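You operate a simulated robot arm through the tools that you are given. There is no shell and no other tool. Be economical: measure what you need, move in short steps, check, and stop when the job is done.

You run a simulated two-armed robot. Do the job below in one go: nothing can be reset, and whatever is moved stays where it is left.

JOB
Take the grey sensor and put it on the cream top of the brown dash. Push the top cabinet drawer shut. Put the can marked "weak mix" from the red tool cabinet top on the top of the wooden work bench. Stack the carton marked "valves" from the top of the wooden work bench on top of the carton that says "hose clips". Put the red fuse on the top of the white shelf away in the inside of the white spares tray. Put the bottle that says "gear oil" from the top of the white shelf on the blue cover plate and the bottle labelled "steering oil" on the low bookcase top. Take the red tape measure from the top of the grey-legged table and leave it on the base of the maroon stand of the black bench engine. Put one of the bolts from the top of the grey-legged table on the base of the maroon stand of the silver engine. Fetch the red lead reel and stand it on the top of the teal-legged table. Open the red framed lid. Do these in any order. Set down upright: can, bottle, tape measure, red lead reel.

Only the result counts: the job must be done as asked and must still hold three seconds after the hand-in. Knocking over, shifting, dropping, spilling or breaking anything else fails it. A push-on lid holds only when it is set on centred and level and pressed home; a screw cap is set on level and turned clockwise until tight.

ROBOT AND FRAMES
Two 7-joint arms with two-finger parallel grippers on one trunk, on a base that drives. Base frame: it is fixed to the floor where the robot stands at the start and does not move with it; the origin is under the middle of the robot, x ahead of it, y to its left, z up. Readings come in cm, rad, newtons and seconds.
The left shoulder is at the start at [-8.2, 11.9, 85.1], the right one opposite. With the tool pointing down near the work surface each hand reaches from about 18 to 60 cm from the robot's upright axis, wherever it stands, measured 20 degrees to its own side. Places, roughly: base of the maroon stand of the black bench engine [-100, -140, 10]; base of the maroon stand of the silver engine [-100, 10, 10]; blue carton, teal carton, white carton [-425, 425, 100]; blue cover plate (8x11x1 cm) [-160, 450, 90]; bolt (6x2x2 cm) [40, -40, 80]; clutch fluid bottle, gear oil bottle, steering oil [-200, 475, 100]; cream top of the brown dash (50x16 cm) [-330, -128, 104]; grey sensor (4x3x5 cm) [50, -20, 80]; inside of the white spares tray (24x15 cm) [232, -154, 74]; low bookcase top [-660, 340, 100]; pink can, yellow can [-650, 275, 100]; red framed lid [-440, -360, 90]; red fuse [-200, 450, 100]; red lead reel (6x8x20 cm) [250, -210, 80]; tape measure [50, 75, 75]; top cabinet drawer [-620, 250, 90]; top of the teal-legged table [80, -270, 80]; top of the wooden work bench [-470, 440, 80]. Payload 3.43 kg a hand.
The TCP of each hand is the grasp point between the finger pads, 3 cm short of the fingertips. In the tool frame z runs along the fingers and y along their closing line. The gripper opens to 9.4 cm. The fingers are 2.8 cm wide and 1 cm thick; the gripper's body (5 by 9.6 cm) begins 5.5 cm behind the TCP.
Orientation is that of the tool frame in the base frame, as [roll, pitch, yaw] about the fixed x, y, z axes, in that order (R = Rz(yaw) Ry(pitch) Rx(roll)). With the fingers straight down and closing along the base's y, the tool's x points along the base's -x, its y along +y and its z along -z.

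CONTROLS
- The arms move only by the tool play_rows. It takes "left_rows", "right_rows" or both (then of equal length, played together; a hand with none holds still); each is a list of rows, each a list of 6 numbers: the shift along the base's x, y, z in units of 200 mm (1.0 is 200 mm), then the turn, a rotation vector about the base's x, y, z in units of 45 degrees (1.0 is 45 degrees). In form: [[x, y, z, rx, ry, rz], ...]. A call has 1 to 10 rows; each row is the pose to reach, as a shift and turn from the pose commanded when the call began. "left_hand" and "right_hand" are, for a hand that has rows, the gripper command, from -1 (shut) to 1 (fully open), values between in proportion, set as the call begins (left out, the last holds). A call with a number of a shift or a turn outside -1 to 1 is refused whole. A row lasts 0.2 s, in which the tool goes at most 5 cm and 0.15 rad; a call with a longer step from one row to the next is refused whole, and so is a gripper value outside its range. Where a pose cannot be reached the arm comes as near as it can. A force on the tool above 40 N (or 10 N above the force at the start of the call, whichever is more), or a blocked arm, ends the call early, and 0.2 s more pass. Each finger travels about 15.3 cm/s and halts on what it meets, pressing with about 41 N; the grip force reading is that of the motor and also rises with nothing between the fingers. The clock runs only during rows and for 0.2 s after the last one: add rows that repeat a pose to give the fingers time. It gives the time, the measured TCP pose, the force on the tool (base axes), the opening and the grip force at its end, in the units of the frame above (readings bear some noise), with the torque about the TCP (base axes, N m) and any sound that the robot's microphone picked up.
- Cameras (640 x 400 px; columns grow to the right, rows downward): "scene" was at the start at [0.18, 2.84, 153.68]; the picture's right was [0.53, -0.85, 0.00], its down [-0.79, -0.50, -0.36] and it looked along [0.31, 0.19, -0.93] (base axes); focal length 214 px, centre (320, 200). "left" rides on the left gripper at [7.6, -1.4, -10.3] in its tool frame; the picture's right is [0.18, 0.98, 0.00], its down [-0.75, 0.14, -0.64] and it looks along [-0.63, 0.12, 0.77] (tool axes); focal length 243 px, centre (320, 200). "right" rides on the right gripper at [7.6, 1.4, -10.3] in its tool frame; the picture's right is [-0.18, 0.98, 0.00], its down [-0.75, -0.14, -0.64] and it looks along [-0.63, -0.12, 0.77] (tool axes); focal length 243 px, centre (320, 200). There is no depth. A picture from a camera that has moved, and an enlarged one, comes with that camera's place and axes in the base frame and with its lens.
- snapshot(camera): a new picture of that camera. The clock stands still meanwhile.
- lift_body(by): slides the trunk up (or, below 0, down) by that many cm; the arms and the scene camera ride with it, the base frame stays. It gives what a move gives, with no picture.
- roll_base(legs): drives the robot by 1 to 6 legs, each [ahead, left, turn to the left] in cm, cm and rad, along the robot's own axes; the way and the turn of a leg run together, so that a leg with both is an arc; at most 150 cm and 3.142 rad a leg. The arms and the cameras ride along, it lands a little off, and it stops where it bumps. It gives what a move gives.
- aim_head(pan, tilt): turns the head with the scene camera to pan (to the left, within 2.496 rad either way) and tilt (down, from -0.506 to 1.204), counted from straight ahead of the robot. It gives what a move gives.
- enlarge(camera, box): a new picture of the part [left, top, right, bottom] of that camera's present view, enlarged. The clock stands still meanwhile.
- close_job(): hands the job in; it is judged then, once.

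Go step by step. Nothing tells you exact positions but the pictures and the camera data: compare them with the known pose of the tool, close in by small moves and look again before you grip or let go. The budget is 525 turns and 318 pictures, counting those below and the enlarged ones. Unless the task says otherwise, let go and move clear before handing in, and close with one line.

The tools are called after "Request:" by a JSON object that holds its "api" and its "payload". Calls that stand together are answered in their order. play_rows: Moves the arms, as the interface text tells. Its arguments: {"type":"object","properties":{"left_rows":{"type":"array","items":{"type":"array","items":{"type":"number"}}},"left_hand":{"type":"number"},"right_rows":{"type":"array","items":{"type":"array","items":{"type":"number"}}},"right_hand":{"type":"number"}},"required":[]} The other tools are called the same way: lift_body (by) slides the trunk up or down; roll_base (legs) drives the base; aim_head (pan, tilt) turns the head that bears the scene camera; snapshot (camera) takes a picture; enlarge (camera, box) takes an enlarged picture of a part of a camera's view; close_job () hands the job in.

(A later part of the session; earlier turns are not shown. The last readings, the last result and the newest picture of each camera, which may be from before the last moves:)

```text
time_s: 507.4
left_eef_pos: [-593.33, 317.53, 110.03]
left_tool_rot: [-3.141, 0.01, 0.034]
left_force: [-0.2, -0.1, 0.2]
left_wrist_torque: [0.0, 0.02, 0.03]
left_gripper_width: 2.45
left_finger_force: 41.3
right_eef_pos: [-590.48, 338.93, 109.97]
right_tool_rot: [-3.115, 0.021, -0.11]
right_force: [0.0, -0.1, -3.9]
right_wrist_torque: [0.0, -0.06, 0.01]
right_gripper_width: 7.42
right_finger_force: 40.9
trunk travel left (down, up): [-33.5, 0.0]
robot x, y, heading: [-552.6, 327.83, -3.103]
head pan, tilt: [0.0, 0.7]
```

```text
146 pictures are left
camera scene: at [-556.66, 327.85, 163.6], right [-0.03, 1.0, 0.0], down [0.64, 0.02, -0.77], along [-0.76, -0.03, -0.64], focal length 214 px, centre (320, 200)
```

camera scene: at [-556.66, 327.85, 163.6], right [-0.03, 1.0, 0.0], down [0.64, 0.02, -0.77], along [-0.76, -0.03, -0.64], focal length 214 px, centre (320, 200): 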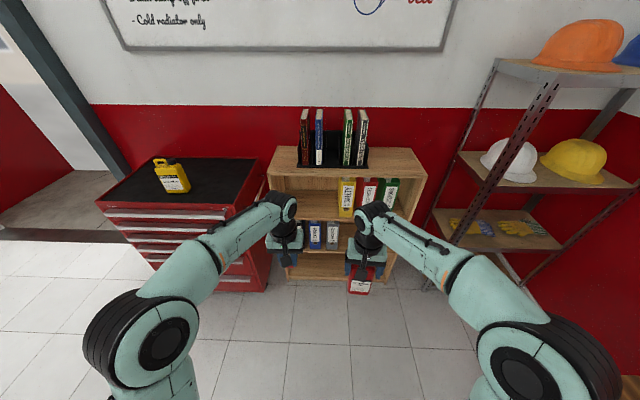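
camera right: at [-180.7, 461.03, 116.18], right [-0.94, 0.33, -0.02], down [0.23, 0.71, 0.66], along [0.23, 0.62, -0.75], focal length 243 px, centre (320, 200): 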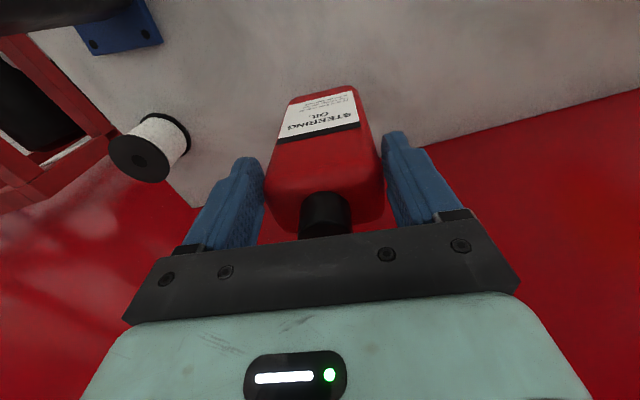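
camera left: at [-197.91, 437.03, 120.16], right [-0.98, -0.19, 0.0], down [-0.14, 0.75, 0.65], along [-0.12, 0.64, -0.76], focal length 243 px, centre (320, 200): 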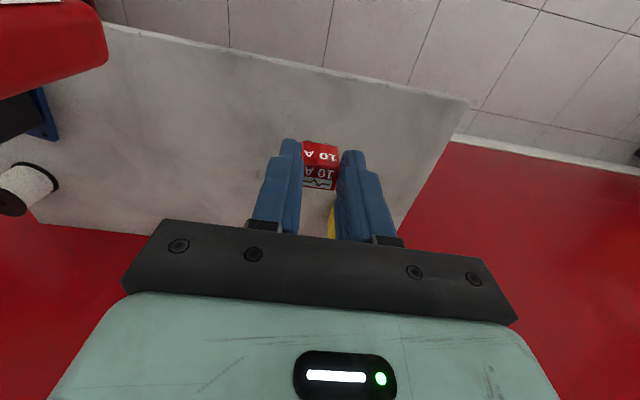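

Request:
{"api": "play_rows", "payload": {"left_rows": [[0.2, -0.05, 0, 0, 0, 0], [0.4, -0.1, 0, 0, 0, 0], [0.6, -0.15, 0, 0, 0, 0], [0.8, -0.2, 0, 0, 0, 0]], "right_rows": [[0, 0.05, 0.08, 0, 0, 0], [0, 0.1, 0.16, 0, 0, 0], [0, 0.15, 0.24, 0, 0, 0], [0, 0.2, 0.3, 0, 0, 0]]}}

Request:
{"api": "roll_base", "payload": {"legs": [[0, -24, -0.03], [45, 0, 0]]}}

Request:
{"api": "snapshot", "payload": {"camera": "scene"}}

Request:
{"api": "snapshot", "payload": {"camera": "right"}}

```text
time_s: 508.4
left_eef_pos: [-577.24, 313.34, 110.03]
left_tool_rot: [-3.141, 0.008, 0.034]
left_force: [0.4, 0.1, -0.7]
left_wrist_torque: [0.02, -0.02, 0.01]
left_gripper_width: 2.42
left_finger_force: 40.9
right_eef_pos: [-590.36, 342.98, 116.11]
right_tool_rot: [-3.114, 0.021, -0.11]
right_force: [0.7, -0.2, -4.2]
right_wrist_torque: [-0.03, -0.08, -0.01]
right_gripper_width: 7.37
right_finger_force: 40.7
trunk travel left (down, up): [-33.5, 0.0]
robot x, y, heading: [-551.97, 328.42, -3.105]
head pan, tilt: [0.0, 0.7]
```

```text
time_s: 513.5
left_eef_pos: [-622.9, 338.41, 109.94]
left_tool_rot: [3.141, 0.008, 0.002]
left_force: [-0.2, 0.8, -0.5]
left_wrist_torque: [-0.01, 0.01, -0.03]
left_gripper_width: 2.42
left_finger_force: 41.3
right_eef_pos: [-635.11, 368.29, 116.09]
right_tool_rot: [-3.116, 0.02, -0.143]
right_force: [0.6, -0.2, -3.5]
right_wrist_torque: [-0.01, -0.07, -0.03]
right_gripper_width: 7.4
right_finger_force: 41.0
trunk travel left (down, up): [-33.5, 0.0]
robot x, y, heading: [-597.48, 352.24, -3.136]
head pan, tilt: [0.0, 0.7]
```

```text
145 pictures are left
camera scene: at [-601.66, 352.21, 163.58], right [0.0, 1.0, 0.0], down [0.64, 0.0, -0.77], along [-0.77, 0.0, -0.64], focal length 214 px, centre (320, 200)
```

scene: 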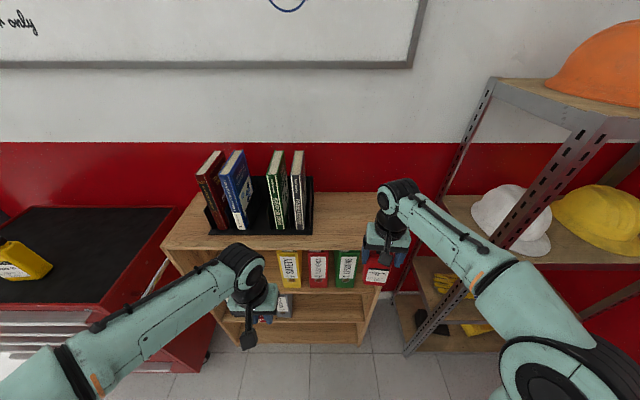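

```text
144 pictures are left
camera right: at [-627.46, 365.53, 126.04], right [-0.32, -0.95, -0.02], down [-0.72, 0.23, 0.66], along [-0.62, 0.23, -0.75], focal length 243 px, centre (320, 200)
```

right: 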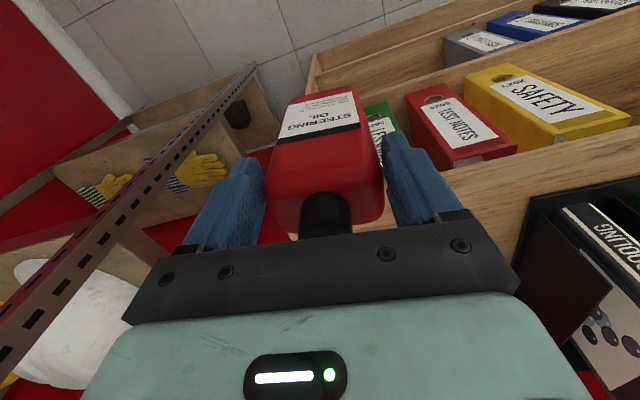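

Request:
{"api": "roll_base", "payload": {"legs": [[0, 6, 0], [14, 0, 0]]}}

Request:
{"api": "play_rows", "payload": {"right_rows": [[-0.15, 0, 0, 0, 0, 0], [-0.3, 0, 0, 0, 0, 0], [-0.45, 0, 0, 0, 0, 0], [-0.6, 0, 0, 0, 0, 0]]}}

Request:
{"api": "snapshot", "payload": {"camera": "scene"}}

Request:
{"api": "snapshot", "payload": {"camera": "right"}}

```text
time_s: 515.6
left_eef_pos: [-636.7, 332.19, 109.98]
left_tool_rot: [3.14, 0.01, 0.0]
left_force: [0.5, -0.5, -0.6]
left_wrist_torque: [0.03, -0.01, -0.02]
left_gripper_width: 2.43
left_finger_force: 40.9
right_eef_pos: [-648.7, 362.28, 116.01]
right_tool_rot: [-3.116, 0.022, -0.144]
right_force: [-0.7, -0.2, -4.6]
right_wrist_torque: [0.04, 0.11, -0.01]
right_gripper_width: 7.19
right_finger_force: 41.0
trunk travel left (down, up): [-33.5, 0.0]
robot x, y, heading: [-611.16, 346.23, -3.139]
head pan, tilt: [0.0, 0.7]
```

```text
time_s: 516.6
left_eef_pos: [-636.81, 332.34, 110.05]
left_tool_rot: [3.141, 0.009, -0.001]
left_force: [-0.4, 0.6, 0.1]
left_wrist_torque: [-0.01, 0.03, 0.0]
left_gripper_width: 2.44
left_finger_force: 40.6
right_eef_pos: [-661.1, 362.35, 116.07]
right_tool_rot: [-3.115, 0.024, -0.144]
right_force: [0.3, 0.0, -0.5]
right_wrist_torque: [0.11, -0.14, 0.03]
right_gripper_width: 7.17
right_finger_force: 40.8
trunk travel left (down, up): [-33.5, 0.0]
robot x, y, heading: [-611.29, 345.83, -3.146]
head pan, tilt: [0.0, 0.7]
```

```text
143 pictures are left
camera scene: at [-615.54, 346.03, 163.6], right [0.0, 1.0, 0.0], down [0.64, 0.0, -0.76], along [-0.76, 0.0, -0.64], focal length 214 px, centre (320, 200)
```

scene: 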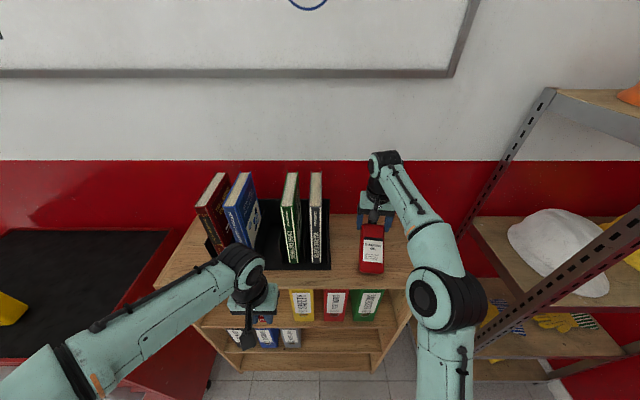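

```text
142 pictures are left
camera right: at [-653.5, 359.53, 126.06], right [-0.33, -0.95, -0.02], down [-0.71, 0.23, 0.66], along [-0.62, 0.23, -0.75], focal length 243 px, centre (320, 200)
```

right: 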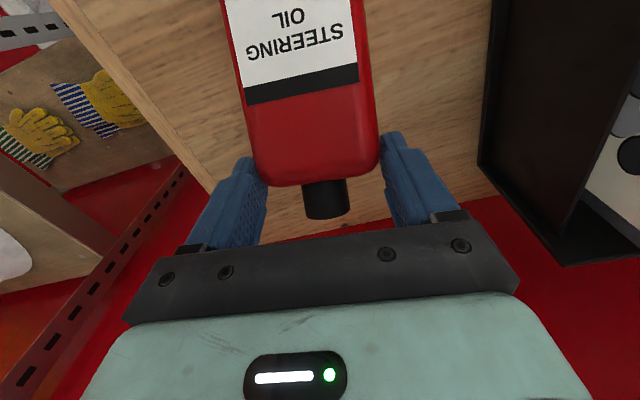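

Request:
{"api": "play_rows", "payload": {"right_rows": [[0, 0, 0.1, 0, 0, 0], [0.05, 0, 0.2, 0, 0, 0], [0.15, 0, 0.35, 0, 0, 0]]}}

Request:
{"api": "snapshot", "payload": {"camera": "right"}}

Request:
{"api": "enlarge", "payload": {"camera": "scene", "box": [300, 130, 460, 290]}}

```text
time_s: 517.4
left_eef_pos: [-636.65, 332.22, 109.99]
left_tool_rot: [3.142, 0.011, 0.001]
left_force: [0.2, 0.4, 0.0]
left_wrist_torque: [-0.01, 0.0, -0.01]
left_gripper_width: 2.43
left_finger_force: 41.6
right_eef_pos: [-657.68, 362.36, 123.15]
right_tool_rot: [-3.115, 0.024, -0.144]
right_force: [0.5, -0.6, -4.2]
right_wrist_torque: [-0.01, 0.23, -0.01]
right_gripper_width: 7.15
right_finger_force: 41.0
trunk travel left (down, up): [-33.5, 0.0]
robot x, y, heading: [-611.28, 345.89, -3.141]
head pan, tilt: [0.0, 0.7]
```

```text
141 pictures are left
camera right: at [-650.19, 359.51, 133.16], right [-0.33, -0.95, -0.02], down [-0.71, 0.23, 0.66], along [-0.62, 0.23, -0.75], focal length 243 px, centre (320, 200)
```

right: 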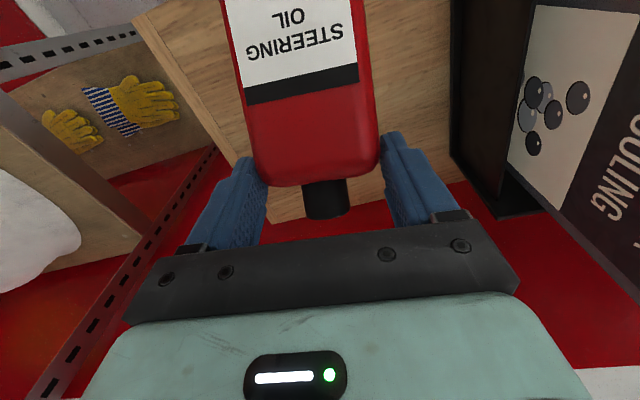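

```text
2.50 times, centred on (380, 210) of scene
camera zoom: at [-615.39, 346.07, 163.59], right [0.0, 1.0, 0.0], down [0.64, 0.0, -0.77], along [-0.77, 0.0, -0.64], focal length 536 px, centre (170, 175)
```

zoom: 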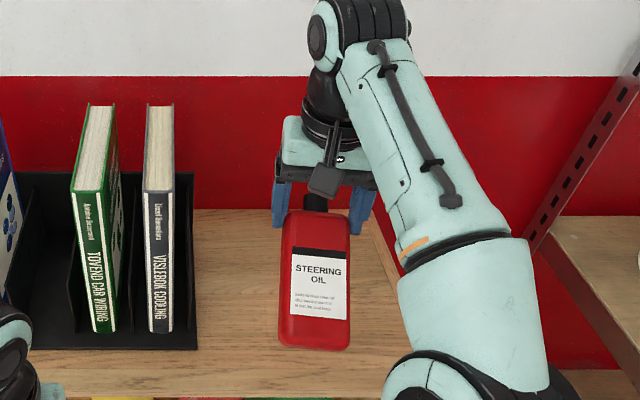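

Request:
{"api": "play_rows", "payload": {"right_rows": [[0.05, 0, 0, 0, 0.18, 0], [0.1, 0, 0, 0, 0.36, 0], [0.1, 0, 0, 0, 0.54, 0], [0.1, 0, 0, 0, 0.72, 0], [0.1, 0, 0, 0, 0.9, 0]]}}

Request:
{"api": "snapshot", "payload": {"camera": "right"}}

Request:
{"api": "enlarge", "payload": {"camera": "scene", "box": [300, 130, 460, 290]}}

```text
time_s: 518.6
left_eef_pos: [-636.74, 332.29, 109.91]
left_tool_rot: [-3.141, 0.008, 0.0]
left_force: [0.6, 0.3, 0.6]
left_wrist_torque: [0.05, 0.0, 0.03]
left_gripper_width: 2.42
left_finger_force: 41.4
right_eef_pos: [-655.9, 362.23, 122.98]
right_tool_rot: [3.043, 0.722, -0.194]
right_force: [-0.1, -0.4, -4.3]
right_wrist_torque: [0.06, 0.04, 0.02]
right_gripper_width: 7.19
right_finger_force: 41.3
trunk travel left (down, up): [-33.5, 0.0]
robot x, y, heading: [-611.25, 346.08, -3.14]
head pan, tilt: [0.0, 0.7]
```

```text
139 pictures are left
camera right: at [-643.53, 359.48, 125.75], right [-0.26, -0.95, 0.2], down [-0.11, 0.23, 0.97], along [-0.96, 0.23, -0.16], focal length 243 px, centre (320, 200)
```

right: 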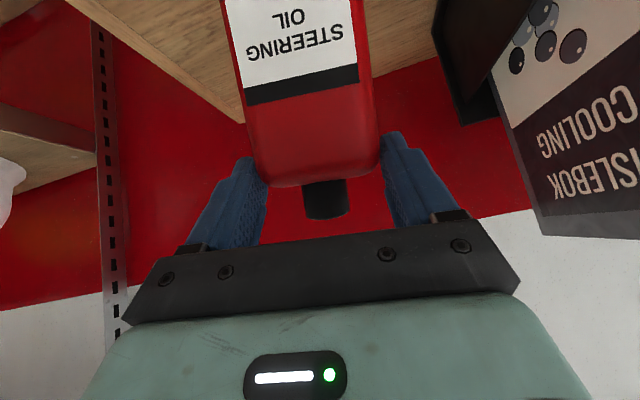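

```text
2.50 times, centred on (380, 210) of scene
camera zoom: at [-615.44, 346.1, 163.59], right [0.0, 1.0, 0.0], down [0.64, 0.0, -0.77], along [-0.77, 0.0, -0.64], focal length 536 px, centre (170, 175)
```

zoom: 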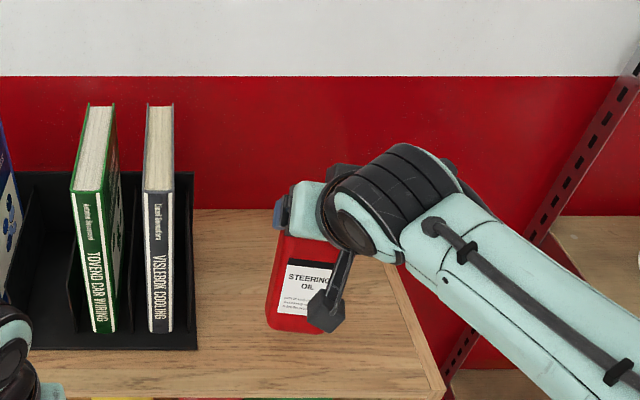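

Request:
{"api": "play_rows", "payload": {"right_rows": [[0, 0, 0, 0.095, 0, 0], [0, 0, 0, 0.095, 0, 0]]}}

Request:
{"api": "snapshot", "payload": {"camera": "left"}}

Request:
{"api": "enlarge", "payload": {"camera": "scene", "box": [340, 180, 440, 260]}}

```text
time_s: 519.2
left_eef_pos: [-636.72, 332.35, 109.98]
left_tool_rot: [3.142, 0.009, 0.0]
left_force: [0.3, -0.1, -0.8]
left_wrist_torque: [-0.02, -0.03, 0.04]
left_gripper_width: 2.44
left_finger_force: 40.4
right_eef_pos: [-655.9, 362.32, 122.94]
right_tool_rot: [3.141, 0.732, -0.128]
right_force: [-0.6, -0.1, -4.9]
right_wrist_torque: [-0.01, 0.04, -0.01]
right_gripper_width: 7.19
right_finger_force: 41.0
trunk travel left (down, up): [-33.5, 0.0]
robot x, y, heading: [-611.28, 346.55, -3.143]
head pan, tilt: [0.0, 0.7]
```

```text
137 pictures are left
camera left: at [-628.96, 333.71, 120.12], right [0.18, -0.98, 0.0], down [-0.75, -0.14, 0.65], along [-0.64, -0.12, -0.76], focal length 243 px, centre (320, 200)
```

left: 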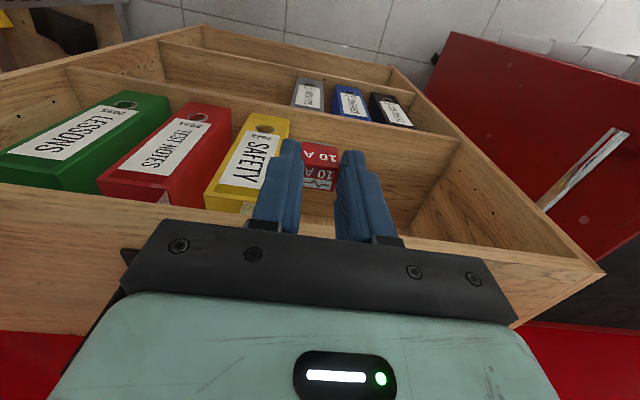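

```text
5.00 times, centred on (390, 220) of scene
camera zoom: at [-615.48, 346.1, 163.59], right [0.0, 1.0, 0.0], down [0.64, 0.0, -0.76], along [-0.76, 0.0, -0.64], focal length 1072 px, centre (-30, 100)
```

zoom: 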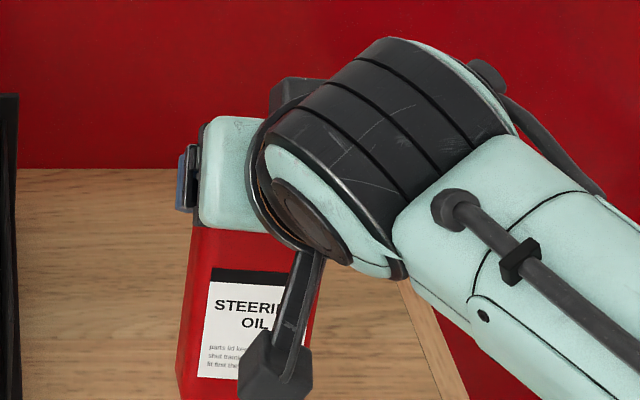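

Request:
{"api": "play_rows", "payload": {"right_rows": [[0, 0, 0, 0.014, 0.11, 0], [0, 0, 0, 0.028, 0.22, 0]]}}

Request:
{"api": "enlarge", "payload": {"camera": "scene", "box": [340, 180, 440, 260]}}

```text
time_s: 519.8
left_eef_pos: [-636.77, 332.21, 109.91]
left_tool_rot: [-3.141, 0.009, 0.002]
left_force: [-0.3, -0.4, -0.1]
left_wrist_torque: [0.0, 0.0, 0.02]
left_gripper_width: 2.41
left_finger_force: 41.6
right_eef_pos: [-655.91, 362.25, 122.96]
right_tool_rot: [3.138, 0.908, -0.13]
right_force: [0.5, 0.5, -4.1]
right_wrist_torque: [0.02, -0.03, 0.0]
right_gripper_width: 7.16
right_finger_force: 40.7
trunk travel left (down, up): [-33.5, 0.0]
robot x, y, heading: [-611.17, 346.56, -3.142]
head pan, tilt: [0.0, 0.7]
```

```text
5.00 times, centred on (390, 220) of scene
camera zoom: at [-615.47, 346.09, 163.59], right [0.0, 1.0, 0.0], down [0.64, 0.0, -0.76], along [-0.76, 0.0, -0.64], focal length 1072 px, centre (-30, 100)
```

zoom: 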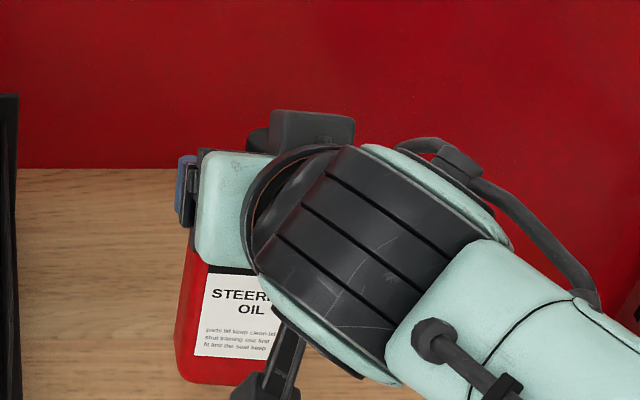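

Request:
{"api": "play_rows", "payload": {"right_rows": [[0, 0, -0.05, 0.012, 0.09, 0], [0, 0, -0.1, 0.012, 0.09, 0], [0, 0, -0.14, 0.012, 0.09, 0]]}}

Request:
{"api": "enlarge", "payload": {"camera": "scene", "box": [340, 180, 440, 260]}}

Request:
{"api": "snapshot", "payload": {"camera": "right"}}

```text
time_s: 520.6
left_eef_pos: [-636.73, 332.41, 109.96]
left_tool_rot: [-3.141, 0.009, -0.001]
left_force: [-0.3, 0.2, -0.2]
left_wrist_torque: [0.03, -0.01, -0.04]
left_gripper_width: 2.43
left_finger_force: 41.3
right_eef_pos: [-655.81, 362.3, 120.2]
right_tool_rot: [-3.14, 0.978, -0.127]
right_force: [-0.7, -0.4, -5.2]
right_wrist_torque: [0.02, -0.04, 0.03]
right_gripper_width: 7.15
right_finger_force: 41.0
trunk travel left (down, up): [-33.5, 0.0]
robot x, y, heading: [-611.59, 346.25, -3.139]
head pan, tilt: [0.0, 0.7]
```

```text
5.00 times, centred on (390, 220) of scene
camera zoom: at [-615.5, 346.08, 163.6], right [0.0, 1.0, 0.0], down [0.64, 0.0, -0.76], along [-0.76, 0.0, -0.64], focal length 1072 px, centre (-30, 100)
```

zoom: 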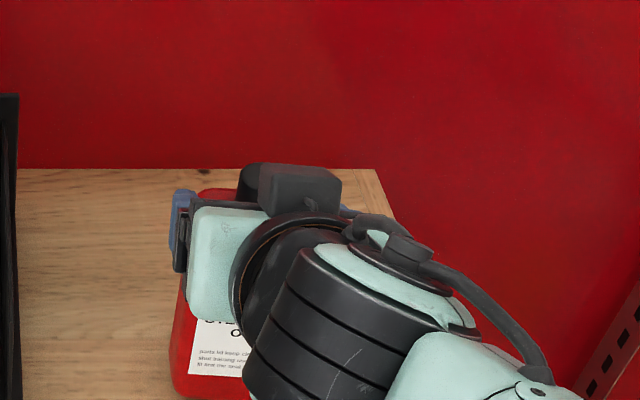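

```text
133 pictures are left
camera right: at [-643.37, 359.21, 119.6], right [-0.23, -0.96, 0.15], down [0.13, 0.13, 0.98], along [-0.97, 0.24, 0.1], focal length 243 px, centre (320, 200)
```

right: 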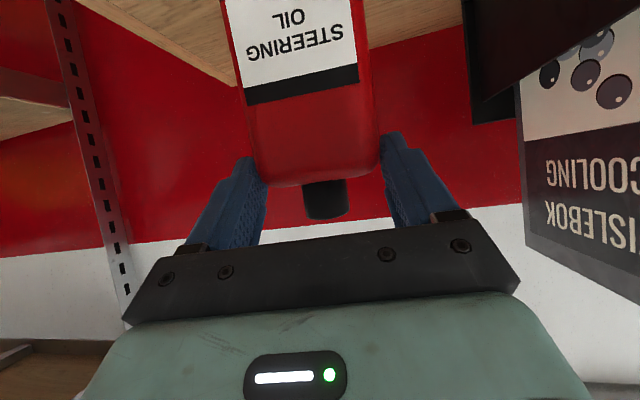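

Request:
{"api": "play_rows", "payload": {"right_rows": [[0, 0, -0.03, 0, 0, 0], [0, 0, -0.06, 0, 0, 0], [0, 0, -0.09, 0, 0, 0], [0, 0, -0.12, 0, 0, 0], [0, 0, -0.15, 0, 0, 0], [0, 0, -0.18, 0, 0, 0]]}}

Request:
{"api": "snapshot", "payload": {"camera": "right"}}

```text
time_s: 521.4
left_eef_pos: [-636.67, 332.25, 109.97]
left_tool_rot: [3.142, 0.009, 0.0]
left_force: [0.0, 0.1, 0.1]
left_wrist_torque: [-0.01, -0.05, -0.02]
left_gripper_width: 2.44
left_finger_force: 41.1
right_eef_pos: [-655.84, 362.23, 119.91]
right_tool_rot: [3.131, 1.003, -0.13]
right_force: [6.1, 0.6, 11.7]
right_wrist_torque: [0.03, -0.33, -0.04]
right_gripper_width: 7.19
right_finger_force: 40.7
trunk travel left (down, up): [-33.5, 0.0]
robot x, y, heading: [-611.13, 346.31, -3.145]
head pan, tilt: [0.0, 0.7]
stopped in row 3 (right hand): the force on the tool passed its limit at 45 N (the readings are from after the stop); the commanded pose is now the measured one
```

```text
132 pictures are left
camera right: at [-643.39, 359.16, 119.0], right [-0.22, -0.96, 0.16], down [0.15, 0.13, 0.98], along [-0.96, 0.24, 0.12], focal length 243 px, centre (320, 200)
```

right: 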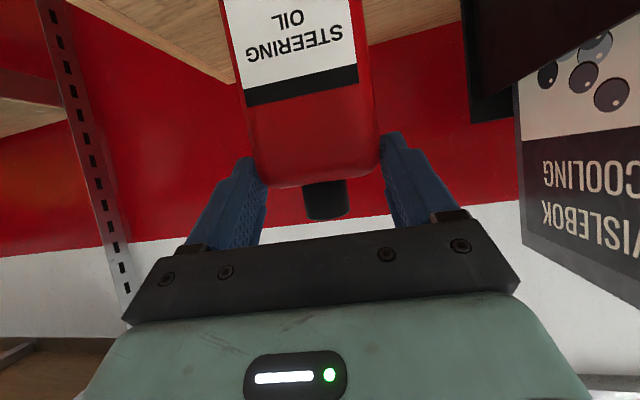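

Request:
{"api": "play_rows", "payload": {"right_rows": [[0, 0, -0.01, 0, 0, 0], [0, 0, -0.02, 0, 0, 0], [0, 0, -0.02, 0, 0, 0]], "right_hand": 0.62}}

Request:
{"api": "snapshot", "payload": {"camera": "right"}}

```text
time_s: 522.1
left_eef_pos: [-636.65, 332.38, 110.09]
left_tool_rot: [-3.141, 0.009, 0.0]
left_force: [-0.9, 0.3, 1.0]
left_wrist_torque: [0.02, 0.02, 0.01]
left_gripper_width: 2.42
left_finger_force: 40.9
right_eef_pos: [-655.85, 362.28, 119.27]
right_tool_rot: [3.134, 0.998, -0.134]
right_force: [0.5, 0.3, 0.1]
right_wrist_torque: [0.01, -0.01, 0.01]
right_gripper_width: 7.69
right_finger_force: 0.7
trunk travel left (down, up): [-33.5, 0.0]
robot x, y, heading: [-611.36, 346.28, -3.145]
head pan, tilt: [0.0, 0.7]
```

```text
131 pictures are left
camera right: at [-643.46, 359.2, 118.36], right [-0.22, -0.96, 0.16], down [0.15, 0.13, 0.98], along [-0.96, 0.24, 0.11], focal length 243 px, centre (320, 200)
```

right: 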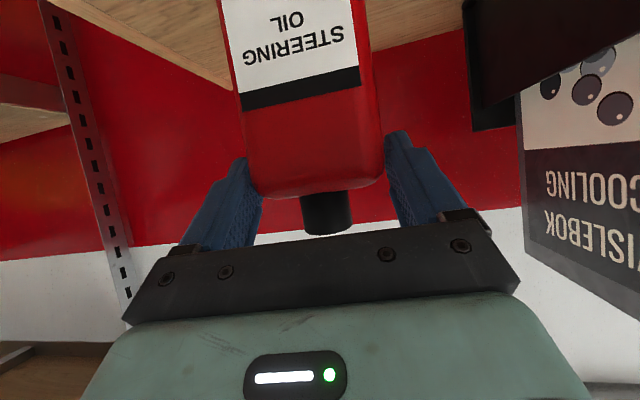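

Request:
{"api": "play_rows", "payload": {"right_rows": [[0, 0, 0, 0, 0, 0], [0, 0, 0, 0, 0, 0], [0, 0, 0, 0, 0, 0]], "right_hand": 1}}

Request:
{"api": "play_rows", "payload": {"right_rows": [[0.08, -0.01, 0.05, 0, 0, 0], [0.2, -0.02, 0.13, 0, 0, 0], [0.35, -0.03, 0.2, 0, 0, 0], [0.55, -0.03, 0.2, 0, 0, 0], [0.7, -0.03, 0.2, 0, -0.1, 0]]}}

Request:
{"api": "snapshot", "payload": {"camera": "right"}}

Request:
{"api": "snapshot", "payload": {"camera": "scene"}}

```text
time_s: 523.0
left_eef_pos: [-636.81, 332.23, 109.99]
left_tool_rot: [-3.14, 0.008, 0.001]
left_force: [-0.5, 1.2, -0.5]
left_wrist_torque: [0.03, 0.03, -0.02]
left_gripper_width: 2.41
left_finger_force: 41.1
right_eef_pos: [-656.01, 362.23, 119.27]
right_tool_rot: [3.133, 0.997, -0.132]
right_force: [-0.6, -0.3, 0.1]
right_wrist_torque: [0.01, -0.02, -0.02]
right_gripper_width: 9.4
right_finger_force: 0.1
trunk travel left (down, up): [-33.5, 0.0]
robot x, y, heading: [-611.35, 346.29, -3.142]
head pan, tilt: [0.0, 0.7]
```

```text
time_s: 524.1
left_eef_pos: [-636.71, 332.39, 110.05]
left_tool_rot: [-3.141, 0.01, -0.002]
left_force: [0.0, 0.1, -0.1]
left_wrist_torque: [-0.01, 0.02, -0.01]
left_gripper_width: 2.42
left_finger_force: 41.1
right_eef_pos: [-641.8, 361.83, 123.3]
right_tool_rot: [-3.132, 0.92, -0.116]
right_force: [1.1, -0.9, 0.1]
right_wrist_torque: [0.01, 0.02, 0.02]
right_gripper_width: 9.4
right_finger_force: 0.1
trunk travel left (down, up): [-33.5, 0.0]
robot x, y, heading: [-611.32, 346.35, -3.142]
head pan, tilt: [0.0, 0.7]
```

```text
130 pictures are left
camera right: at [-629.32, 358.74, 123.42], right [-0.23, -0.96, 0.14], down [0.07, 0.13, 0.99], along [-0.97, 0.24, 0.04], focal length 243 px, centre (320, 200)
```

right: 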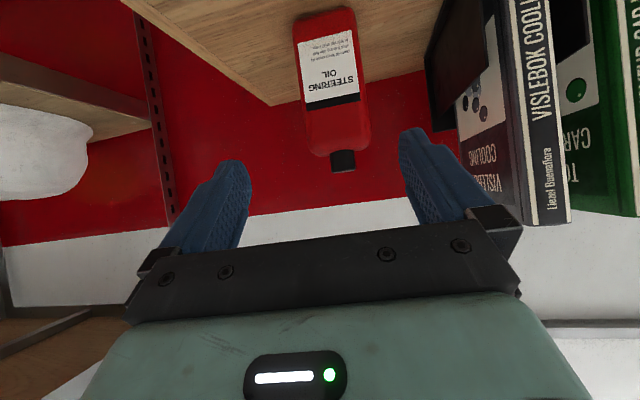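

```text
129 pictures are left
camera scene: at [-615.4, 346.08, 163.6], right [0.0, 1.0, 0.0], down [0.64, 0.0, -0.77], along [-0.77, 0.0, -0.64], focal length 214 px, centre (320, 200)
```

scene: 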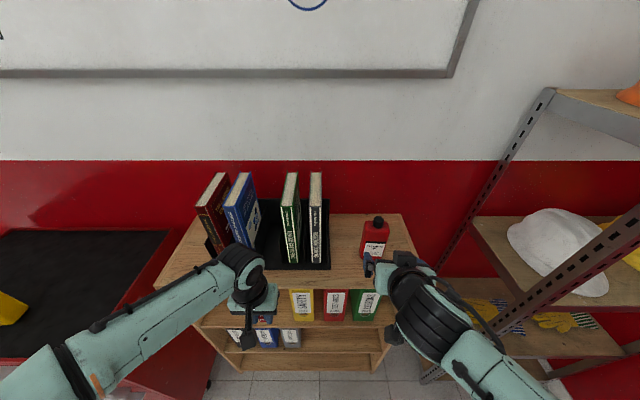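

Request:
{"api": "roll_base", "payload": {"legs": [[-60, 0, 0]]}}

Request:
{"api": "play_rows", "payload": {"right_rows": [[0, 0, 0, 0, -0.19, 0], [0, 0, 0, 0, -0.38, 0], [0, 0, 0, 0, -0.57, 0], [0, 0, -0.1, 0, -0.76, 0], [0, 0, -0.2, 0, -0.95, 0], [0, 0, -0.4, 0, -1.0, 0]]}}

Request:
{"api": "play_rows", "payload": {"right_rows": [[-0.15, -0.1, -0.1, 0, -0.1, 0], [-0.35, -0.15, -0.2, 0, -0.17, 0], [-0.55, -0.2, -0.3, 0, -0.17, 0], [-0.75, -0.3, -0.3, 0, -0.17, 0]], "left_rows": [[-0.2, 0.05, 0, 0, 0, 0], [-0.4, 0.1, 0, 0, 0, 0], [-0.6, 0.15, 0, 0, 0, 0], [-0.8, 0.2, 0, 0, 0, 0]]}}

Request:
{"api": "roll_base", "payload": {"legs": [[0, 0, 1.57], [-100, 20, 0]]}}

Request:
{"api": "snapshot", "payload": {"camera": "scene"}}

```text
time_s: 527.5
left_eef_pos: [-577.14, 332.48, 110.08]
left_tool_rot: [-3.142, 0.009, 0.005]
left_force: [-0.1, 0.8, -0.9]
left_wrist_torque: [-0.01, -0.01, 0.01]
left_gripper_width: 2.4
left_finger_force: 41.0
right_eef_pos: [-582.48, 361.77, 123.35]
right_tool_rot: [-3.134, 0.92, -0.111]
right_force: [0.5, 0.0, -0.3]
right_wrist_torque: [-0.01, 0.0, -0.01]
right_gripper_width: 9.38
right_finger_force: 0.1
trunk travel left (down, up): [-33.5, 0.0]
robot x, y, heading: [-551.7, 346.03, -3.13]
head pan, tilt: [0.0, 0.7]
```

```text
time_s: 528.9
left_eef_pos: [-577.12, 332.33, 109.98]
left_tool_rot: [-3.141, 0.008, 0.005]
left_force: [-0.3, 0.2, 0.2]
left_wrist_torque: [0.01, -0.01, -0.04]
left_gripper_width: 2.43
left_finger_force: 41.1
right_eef_pos: [-582.54, 361.77, 115.29]
right_tool_rot: [-3.053, 0.136, -0.069]
right_force: [0.1, 0.9, 0.1]
right_wrist_torque: [-0.02, 0.02, 0.02]
right_gripper_width: 9.4
right_finger_force: 0.0
trunk travel left (down, up): [-33.5, 0.0]
robot x, y, heading: [-551.72, 346.16, -3.133]
head pan, tilt: [0.0, 0.7]
```

```text
time_s: 529.9
left_eef_pos: [-593.08, 336.09, 110.05]
left_tool_rot: [-3.141, 0.005, 0.005]
left_force: [-0.2, -0.5, -0.5]
left_wrist_torque: [0.01, -0.07, 0.02]
left_gripper_width: 2.41
left_finger_force: 40.7
right_eef_pos: [-597.55, 355.77, 109.28]
right_tool_rot: [-3.044, 0.002, -0.068]
right_force: [-0.3, -0.5, -0.2]
right_wrist_torque: [-0.01, -0.03, 0.02]
right_gripper_width: 9.42
right_finger_force: 0.1
trunk travel left (down, up): [-33.5, 0.0]
robot x, y, heading: [-552.02, 346.7, -3.132]
head pan, tilt: [0.0, 0.7]
```

```text
time_s: 536.5
left_eef_pos: [-532.2, 343.38, 108.92]
left_tool_rot: [3.14, -0.017, 1.57]
left_force: [0.0, 0.4, -0.5]
left_wrist_torque: [0.0, -0.04, 0.01]
left_gripper_width: 2.42
left_finger_force: 40.5
right_eef_pos: [-552.08, 339.09, 108.01]
right_tool_rot: [-3.042, -0.023, 1.493]
right_force: [0.7, -0.3, -0.6]
right_wrist_torque: [0.01, 0.02, 0.01]
right_gripper_width: 9.41
right_finger_force: 0.0
trunk travel left (down, up): [-33.5, 0.0]
robot x, y, heading: [-542.2, 386.89, -1.575]
head pan, tilt: [0.0, 0.7]
stopped in leg 2: the robot was blocked; the commanded pose is now the measured one
```

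```text
128 pictures are left
camera scene: at [-542.43, 379.16, 163.44], right [-1.0, 0.0, 0.0], down [0.0, 0.66, -0.75], along [0.0, -0.75, -0.66], focal length 214 px, centre (320, 200)
```

scene: 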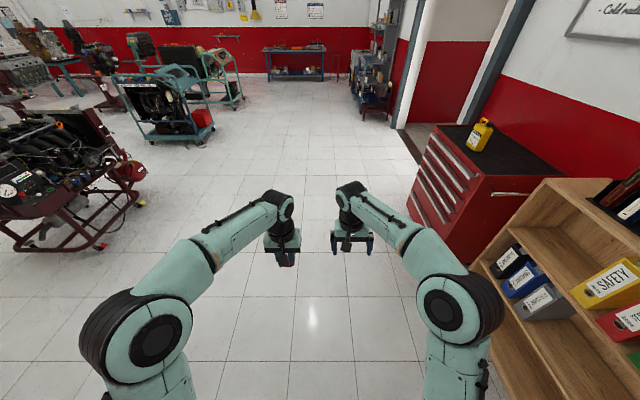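

Request:
{"api": "roll_base", "payload": {"legs": [[60, 0, 0]]}}

Request:
{"api": "aim_head", "payload": {"pan": 2.4, "tilt": 0.6}}

Request:
{"api": "snapshot", "payload": {"camera": "scene"}}

```text
time_s: 539.9
left_eef_pos: [-532.19, 286.38, 109.96]
left_tool_rot: [-3.141, 0.007, 1.569]
left_force: [0.9, -0.2, -0.3]
left_wrist_torque: [-0.02, 0.03, 0.01]
left_gripper_width: 2.42
left_finger_force: 40.9
right_eef_pos: [-552.15, 282.3, 109.25]
right_tool_rot: [-3.043, 0.003, 1.492]
right_force: [-0.1, -1.0, 0.8]
right_wrist_torque: [0.01, 0.0, 0.0]
right_gripper_width: 9.39
right_finger_force: 0.0
trunk travel left (down, up): [-33.5, 0.0]
robot x, y, heading: [-542.14, 327.95, -1.576]
head pan, tilt: [0.0, 0.7]
```

```text
time_s: 542.1
left_eef_pos: [-532.34, 286.44, 110.02]
left_tool_rot: [-3.141, 0.009, 1.568]
left_force: [-0.6, -0.6, -0.6]
left_wrist_torque: [0.0, 0.02, -0.02]
left_gripper_width: 2.41
left_finger_force: 41.2
right_eef_pos: [-552.1, 282.23, 109.37]
right_tool_rot: [-3.043, 0.004, 1.493]
right_force: [-0.2, -0.1, -0.3]
right_wrist_torque: [-0.03, 0.01, 0.02]
right_gripper_width: 9.41
right_finger_force: 0.0
trunk travel left (down, up): [-33.5, 0.0]
robot x, y, heading: [-542.13, 327.68, -1.576]
head pan, tilt: [2.4, 0.6]
```

```text
127 pictures are left
camera scene: at [-536.34, 338.61, 164.46], right [0.74, -0.68, 0.0], down [-0.38, -0.42, -0.83], along [0.56, 0.61, -0.56], focal length 214 px, centre (320, 200)
```

scene: 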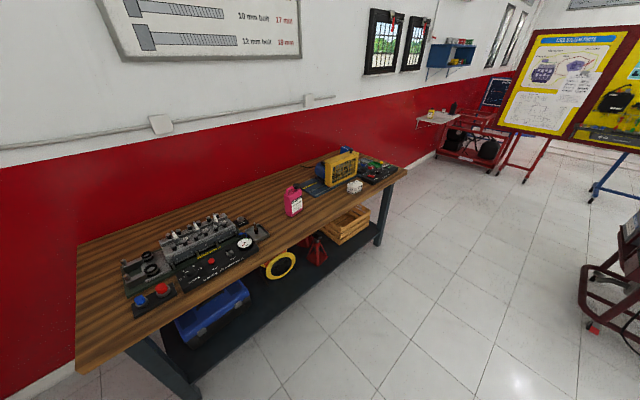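

Request:
{"api": "aim_head", "payload": {"pan": 0, "tilt": 0.6}}

Request:
{"api": "roll_base", "payload": {"legs": [[140, 60, 0], [73, 32, 0], [0, 0, 1.575]]}}

Request:
{"api": "snapshot", "payload": {"camera": "scene"}}

```text
time_s: 544.3
left_eef_pos: [-532.32, 286.35, 109.9]
left_tool_rot: [-3.141, 0.007, 1.569]
left_force: [1.1, 0.6, -1.0]
left_wrist_torque: [-0.01, 0.02, -0.04]
left_gripper_width: 2.42
left_finger_force: 40.8
right_eef_pos: [-552.05, 282.34, 109.18]
right_tool_rot: [-3.043, 0.004, 1.491]
right_force: [0.7, 0.0, -1.0]
right_wrist_torque: [0.0, 0.0, -0.01]
right_gripper_width: 9.37
right_finger_force: 0.1
trunk travel left (down, up): [-33.5, 0.0]
robot x, y, heading: [-542.2, 327.81, -1.572]
head pan, tilt: [0.0, 0.6]
```

```text
refused: leg 1 is longer than a leg can be; nothing moved
```

```text
126 pictures are left
camera scene: at [-542.34, 323.27, 164.46], right [-1.0, 0.0, 0.0], down [0.0, 0.56, -0.83], along [0.0, -0.83, -0.56], focal length 214 px, centre (320, 200)
```

scene: 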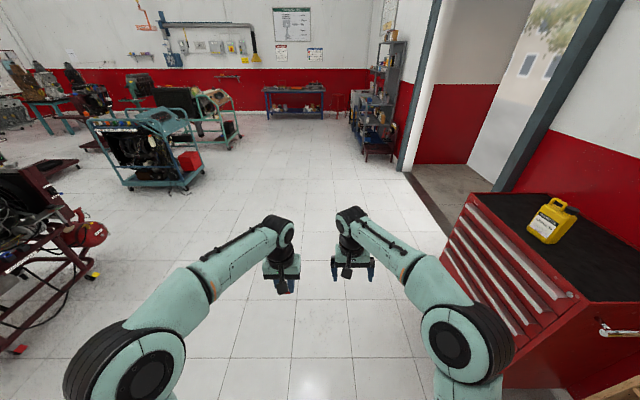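

Request:
{"api": "roll_base", "payload": {"legs": [[120, 50, 0], [93, 42, 0], [0, 0, 1.575]]}}

Request:
{"api": "snapshot", "payload": {"camera": "scene"}}

```text
time_s: 559.3
left_eef_pos: [-409.66, 126.82, 109.92]
left_tool_rot: [3.141, 0.008, 3.093]
left_force: [-0.7, -0.9, 0.3]
left_wrist_torque: [0.05, 0.0, -0.01]
left_gripper_width: 2.43
left_finger_force: 41.1
right_eef_pos: [-406.26, 106.86, 109.08]
right_tool_rot: [-3.044, 0.003, 3.017]
right_force: [0.4, 0.6, 0.0]
right_wrist_torque: [-0.04, 0.02, 0.0]
right_gripper_width: 9.44
right_finger_force: 0.0
trunk travel left (down, up): [-33.5, 0.0]
robot x, y, heading: [-451.67, 118.8, -0.049]
head pan, tilt: [0.0, 0.6]
```

```text
125 pictures are left
camera scene: at [-447.18, 118.45, 164.46], right [-0.05, -1.0, 0.0], down [-0.56, 0.03, -0.83], along [0.82, -0.04, -0.56], focal length 214 px, centre (320, 200)
```

scene: 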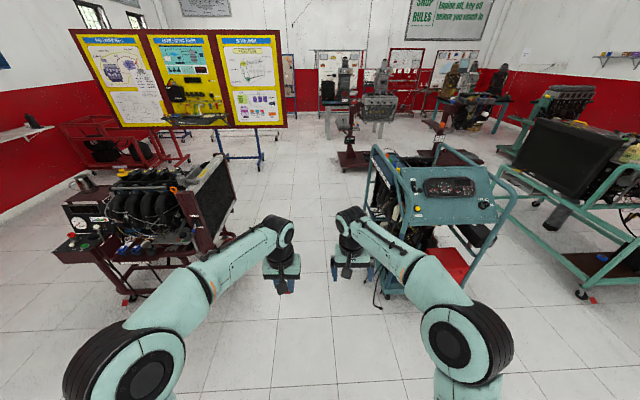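

Request:
{"api": "roll_base", "payload": {"legs": [[0, 6, 0.05], [140, 0, 0]]}}

Request:
{"api": "snapshot", "payload": {"camera": "scene"}}

```text
time_s: 567.0
left_eef_pos: [-271.88, 135.77, 110.02]
left_tool_rot: [3.142, 0.009, -3.134]
left_force: [-0.5, -0.7, 0.3]
left_wrist_torque: [0.01, 0.0, 0.03]
left_gripper_width: 2.41
left_finger_force: 41.1
right_eef_pos: [-267.42, 115.88, 109.24]
right_tool_rot: [-3.043, 0.003, 3.074]
right_force: [-0.9, -0.4, -0.2]
right_wrist_torque: [0.0, 0.01, 0.01]
right_gripper_width: 9.43
right_finger_force: 0.0
trunk travel left (down, up): [-33.5, 0.0]
robot x, y, heading: [-313.23, 125.53, 0.011]
head pan, tilt: [0.0, 0.6]
```

```text
124 pictures are left
camera scene: at [-308.8, 125.32, 164.45], right [0.01, -1.0, 0.0], down [-0.56, 0.0, -0.83], along [0.83, 0.01, -0.56], focal length 214 px, centre (320, 200)
```

scene: 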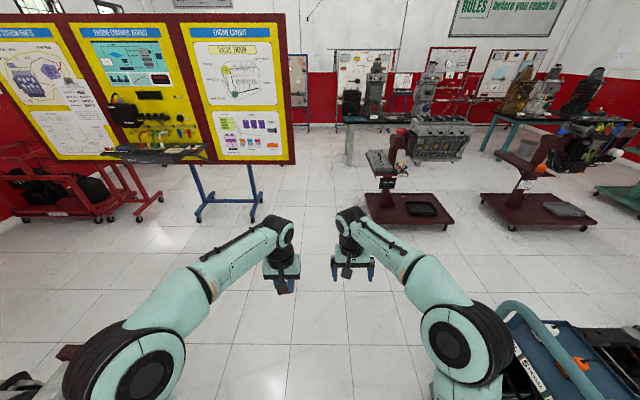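

Request:
{"api": "play_rows", "payload": {"left_rows": [[0.2, 0, -0.05, 0, 0, 0], [0.4, 0, -0.1, 0, 0, 0], [0.55, 0.0, -0.1, 0, 0, 0]], "right_rows": [[0.15, 0, -0.05, 0, 0, 0], [0.3, 0, -0.1, 0, 0, 0], [0.4, -0.05, -0.1, 0, 0, 0]]}}

Request:
{"api": "roll_base", "payload": {"legs": [[100, -9, -0.01]]}}

Request:
{"api": "aim_head", "payload": {"pan": 0, "tilt": 0.9}}

Request:
{"api": "snapshot", "payload": {"camera": "scene"}}

```text
time_s: 567.8
left_eef_pos: [-260.59, 135.71, 107.76]
left_tool_rot: [3.138, 0.006, -3.135]
left_force: [0.7, 0.4, 0.0]
left_wrist_torque: [0.03, -0.01, 0.0]
left_gripper_width: 2.43
left_finger_force: 41.0
right_eef_pos: [-259.26, 114.84, 107.21]
right_tool_rot: [-3.044, 0.002, 3.074]
right_force: [-0.3, -0.9, -1.3]
right_wrist_torque: [0.02, 0.03, 0.01]
right_gripper_width: 9.4
right_finger_force: 0.2
trunk travel left (down, up): [-33.5, 0.0]
robot x, y, heading: [-313.18, 125.32, 0.013]
head pan, tilt: [0.0, 0.6]
```

```text
time_s: 573.0
left_eef_pos: [-159.52, 124.76, 107.82]
left_tool_rot: [3.141, 0.007, 3.123]
left_force: [0.3, 0.1, -0.3]
left_wrist_torque: [-0.03, 0.01, -0.03]
left_gripper_width: 2.43
left_finger_force: 41.1
right_eef_pos: [-158.71, 104.0, 107.36]
right_tool_rot: [-3.043, 0.006, 3.049]
right_force: [-0.5, -0.9, -0.2]
right_wrist_torque: [-0.03, 0.01, -0.03]
right_gripper_width: 9.4
right_finger_force: 0.1
trunk travel left (down, up): [-33.5, 0.0]
robot x, y, heading: [-211.94, 115.46, -0.016]
head pan, tilt: [0.0, 0.6]
```

```text
time_s: 573.8
left_eef_pos: [-159.42, 124.87, 107.89]
left_tool_rot: [-3.141, 0.008, 3.123]
left_force: [-0.1, -0.3, 1.3]
left_wrist_torque: [-0.01, 0.02, -0.02]
left_gripper_width: 2.43
left_finger_force: 40.9
right_eef_pos: [-158.63, 104.0, 107.38]
right_tool_rot: [-3.044, 0.002, 3.049]
right_force: [0.2, -0.4, -0.1]
right_wrist_torque: [-0.04, -0.03, 0.05]
right_gripper_width: 9.41
right_finger_force: 0.0
trunk travel left (down, up): [-33.5, 0.0]
robot x, y, heading: [-211.76, 115.73, -0.022]
head pan, tilt: [0.0, 0.901]
```

```text
123 pictures are left
camera scene: at [-209.08, 115.79, 161.99], right [-0.02, -1.0, 0.0], down [-0.78, 0.01, -0.62], along [0.62, -0.01, -0.78], focal length 214 px, centre (320, 200)
```

scene: 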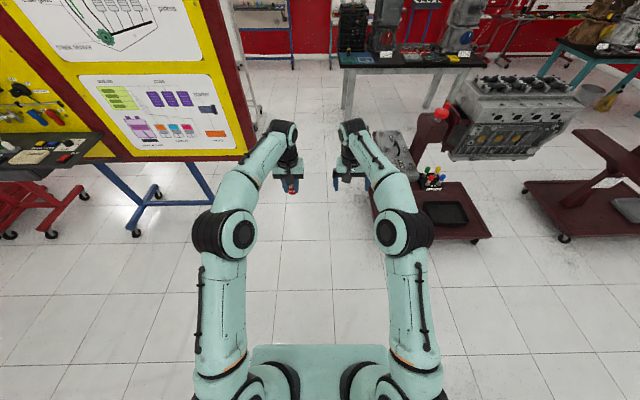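

Request:
{"api": "roll_base", "payload": {"legs": [[100, 6, 0.02], [95, 0, 0]]}}

Request:
{"api": "snapshot", "payload": {"camera": "scene"}}

```text
time_s: 583.5
left_eef_pos: [32.98, 128.19, 107.88]
left_tool_rot: [-3.142, 0.008, 3.12]
left_force: [0.3, 0.7, 0.5]
left_wrist_torque: [0.01, 0.02, 0.02]
left_gripper_width: 2.45
left_finger_force: 40.8
right_eef_pos: [33.7, 107.41, 107.33]
right_tool_rot: [-3.044, 0.003, 3.046]
right_force: [0.4, 0.0, 0.2]
right_wrist_torque: [0.02, 0.01, 0.0]
right_gripper_width: 9.39
right_finger_force: 0.1
trunk travel left (down, up): [-33.5, 0.0]
robot x, y, heading: [-19.53, 119.11, -0.022]
head pan, tilt: [0.0, 0.901]
```

```text
122 pictures are left
camera scene: at [-16.68, 119.2, 161.97], right [-0.02, -1.0, 0.0], down [-0.78, 0.02, -0.62], along [0.62, -0.01, -0.78], focal length 214 px, centre (320, 200)
```

scene: 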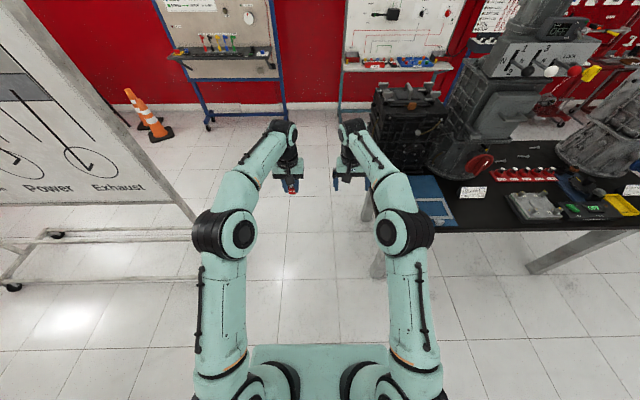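

Request:
{"api": "roll_base", "payload": {"legs": [[80, 6, 0.02], [82, 0, 0.0]]}}

Request:
{"api": "aim_head", "payload": {"pan": -0.8, "tilt": 0.6}}

Request:
{"api": "snapshot", "payload": {"camera": "scene"}}

```text
time_s: 591.8
left_eef_pos: [194.59, 135.55, 107.87]
left_tool_rot: [-3.141, 0.007, -3.139]
left_force: [-0.4, -0.5, 0.4]
left_wrist_torque: [0.02, -0.01, 0.01]
left_gripper_width: 2.44
left_finger_force: 41.4
right_eef_pos: [195.96, 114.77, 107.26]
right_tool_rot: [-3.042, 0.003, 3.067]
right_force: [1.1, 0.2, 0.0]
right_wrist_torque: [0.02, -0.03, -0.03]
right_gripper_width: 9.41
right_finger_force: 0.0
trunk travel left (down, up): [-33.5, 0.0]
robot x, y, heading: [142.49, 125.74, 0.003]
head pan, tilt: [0.0, 0.901]
```

```text
time_s: 592.9
left_eef_pos: [194.65, 135.6, 107.78]
left_tool_rot: [-3.141, 0.007, -3.138]
left_force: [-0.6, 0.0, -0.4]
left_wrist_torque: [-0.01, 0.02, -0.01]
left_gripper_width: 2.4
left_finger_force: 41.4
right_eef_pos: [195.99, 114.85, 107.31]
right_tool_rot: [-3.043, 0.004, 3.068]
right_force: [0.2, -0.2, -0.8]
right_wrist_torque: [-0.03, -0.03, 0.0]
right_gripper_width: 9.39
right_finger_force: 0.1
trunk travel left (down, up): [-33.5, 0.0]
robot x, y, heading: [142.43, 125.63, 0.007]
head pan, tilt: [-0.799, 0.6]
```

```text
121 pictures are left
camera scene: at [143.93, 119.05, 164.46], right [-0.71, -0.7, 0.0], down [-0.4, 0.4, -0.82], along [0.58, -0.59, -0.57], focal length 214 px, centre (320, 200)
```

scene: 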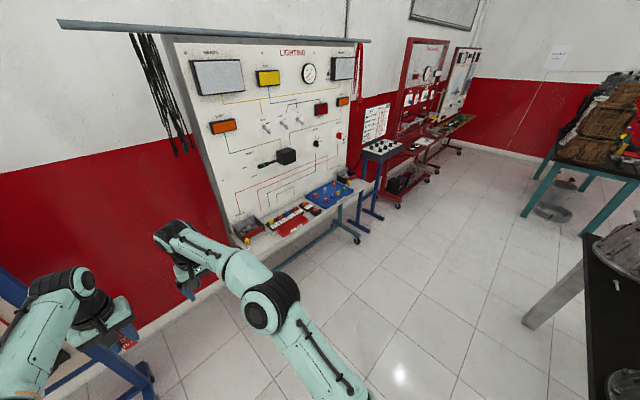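

Request:
{"api": "roll_base", "payload": {"legs": [[5, -130, 0], [0, -130, 0.0]]}}

Request:
{"api": "aim_head", "payload": {"pan": 0, "tilt": 0.7}}

Request:
{"api": "snapshot", "payload": {"camera": "scene"}}

```text
time_s: 615.7
left_eef_pos: [204.56, -122.21, 107.95]
left_tool_rot: [3.14, 0.006, -3.109]
left_force: [-0.8, -0.4, -0.3]
left_wrist_torque: [0.0, 0.01, -0.01]
left_gripper_width: 2.39
left_finger_force: 41.5
right_eef_pos: [206.56, -142.84, 107.36]
right_tool_rot: [-3.045, 0.002, 3.099]
right_force: [-0.2, 0.1, 0.4]
right_wrist_torque: [0.01, 0.02, -0.01]
right_gripper_width: 9.4
right_finger_force: 0.0
trunk travel left (down, up): [-33.5, 0.0]
robot x, y, heading: [152.82, -133.69, 0.034]
head pan, tilt: [-0.799, 0.6]
```

```text
time_s: 616.8
left_eef_pos: [204.72, -122.18, 107.84]
left_tool_rot: [-3.139, 0.007, -3.108]
left_force: [-0.2, 0.3, -0.4]
left_wrist_torque: [-0.02, 0.03, -0.02]
left_gripper_width: 2.45
left_finger_force: 41.4
right_eef_pos: [206.53, -142.91, 107.36]
right_tool_rot: [-3.043, 0.003, 3.099]
right_force: [0.0, 0.8, -0.3]
right_wrist_torque: [-0.01, 0.02, 0.02]
right_gripper_width: 9.38
right_finger_force: 0.1
trunk travel left (down, up): [-33.5, 0.0]
robot x, y, heading: [152.61, -134.05, 0.034]
head pan, tilt: [0.0, 0.7]
```

```text
120 pictures are left
camera scene: at [156.54, -133.82, 163.6], right [0.03, -1.0, 0.0], down [-0.64, -0.02, -0.77], along [0.76, 0.03, -0.64], focal length 214 px, centre (320, 200)
```

scene: 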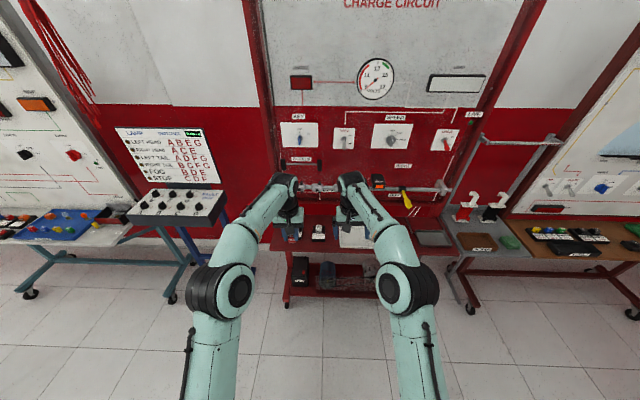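

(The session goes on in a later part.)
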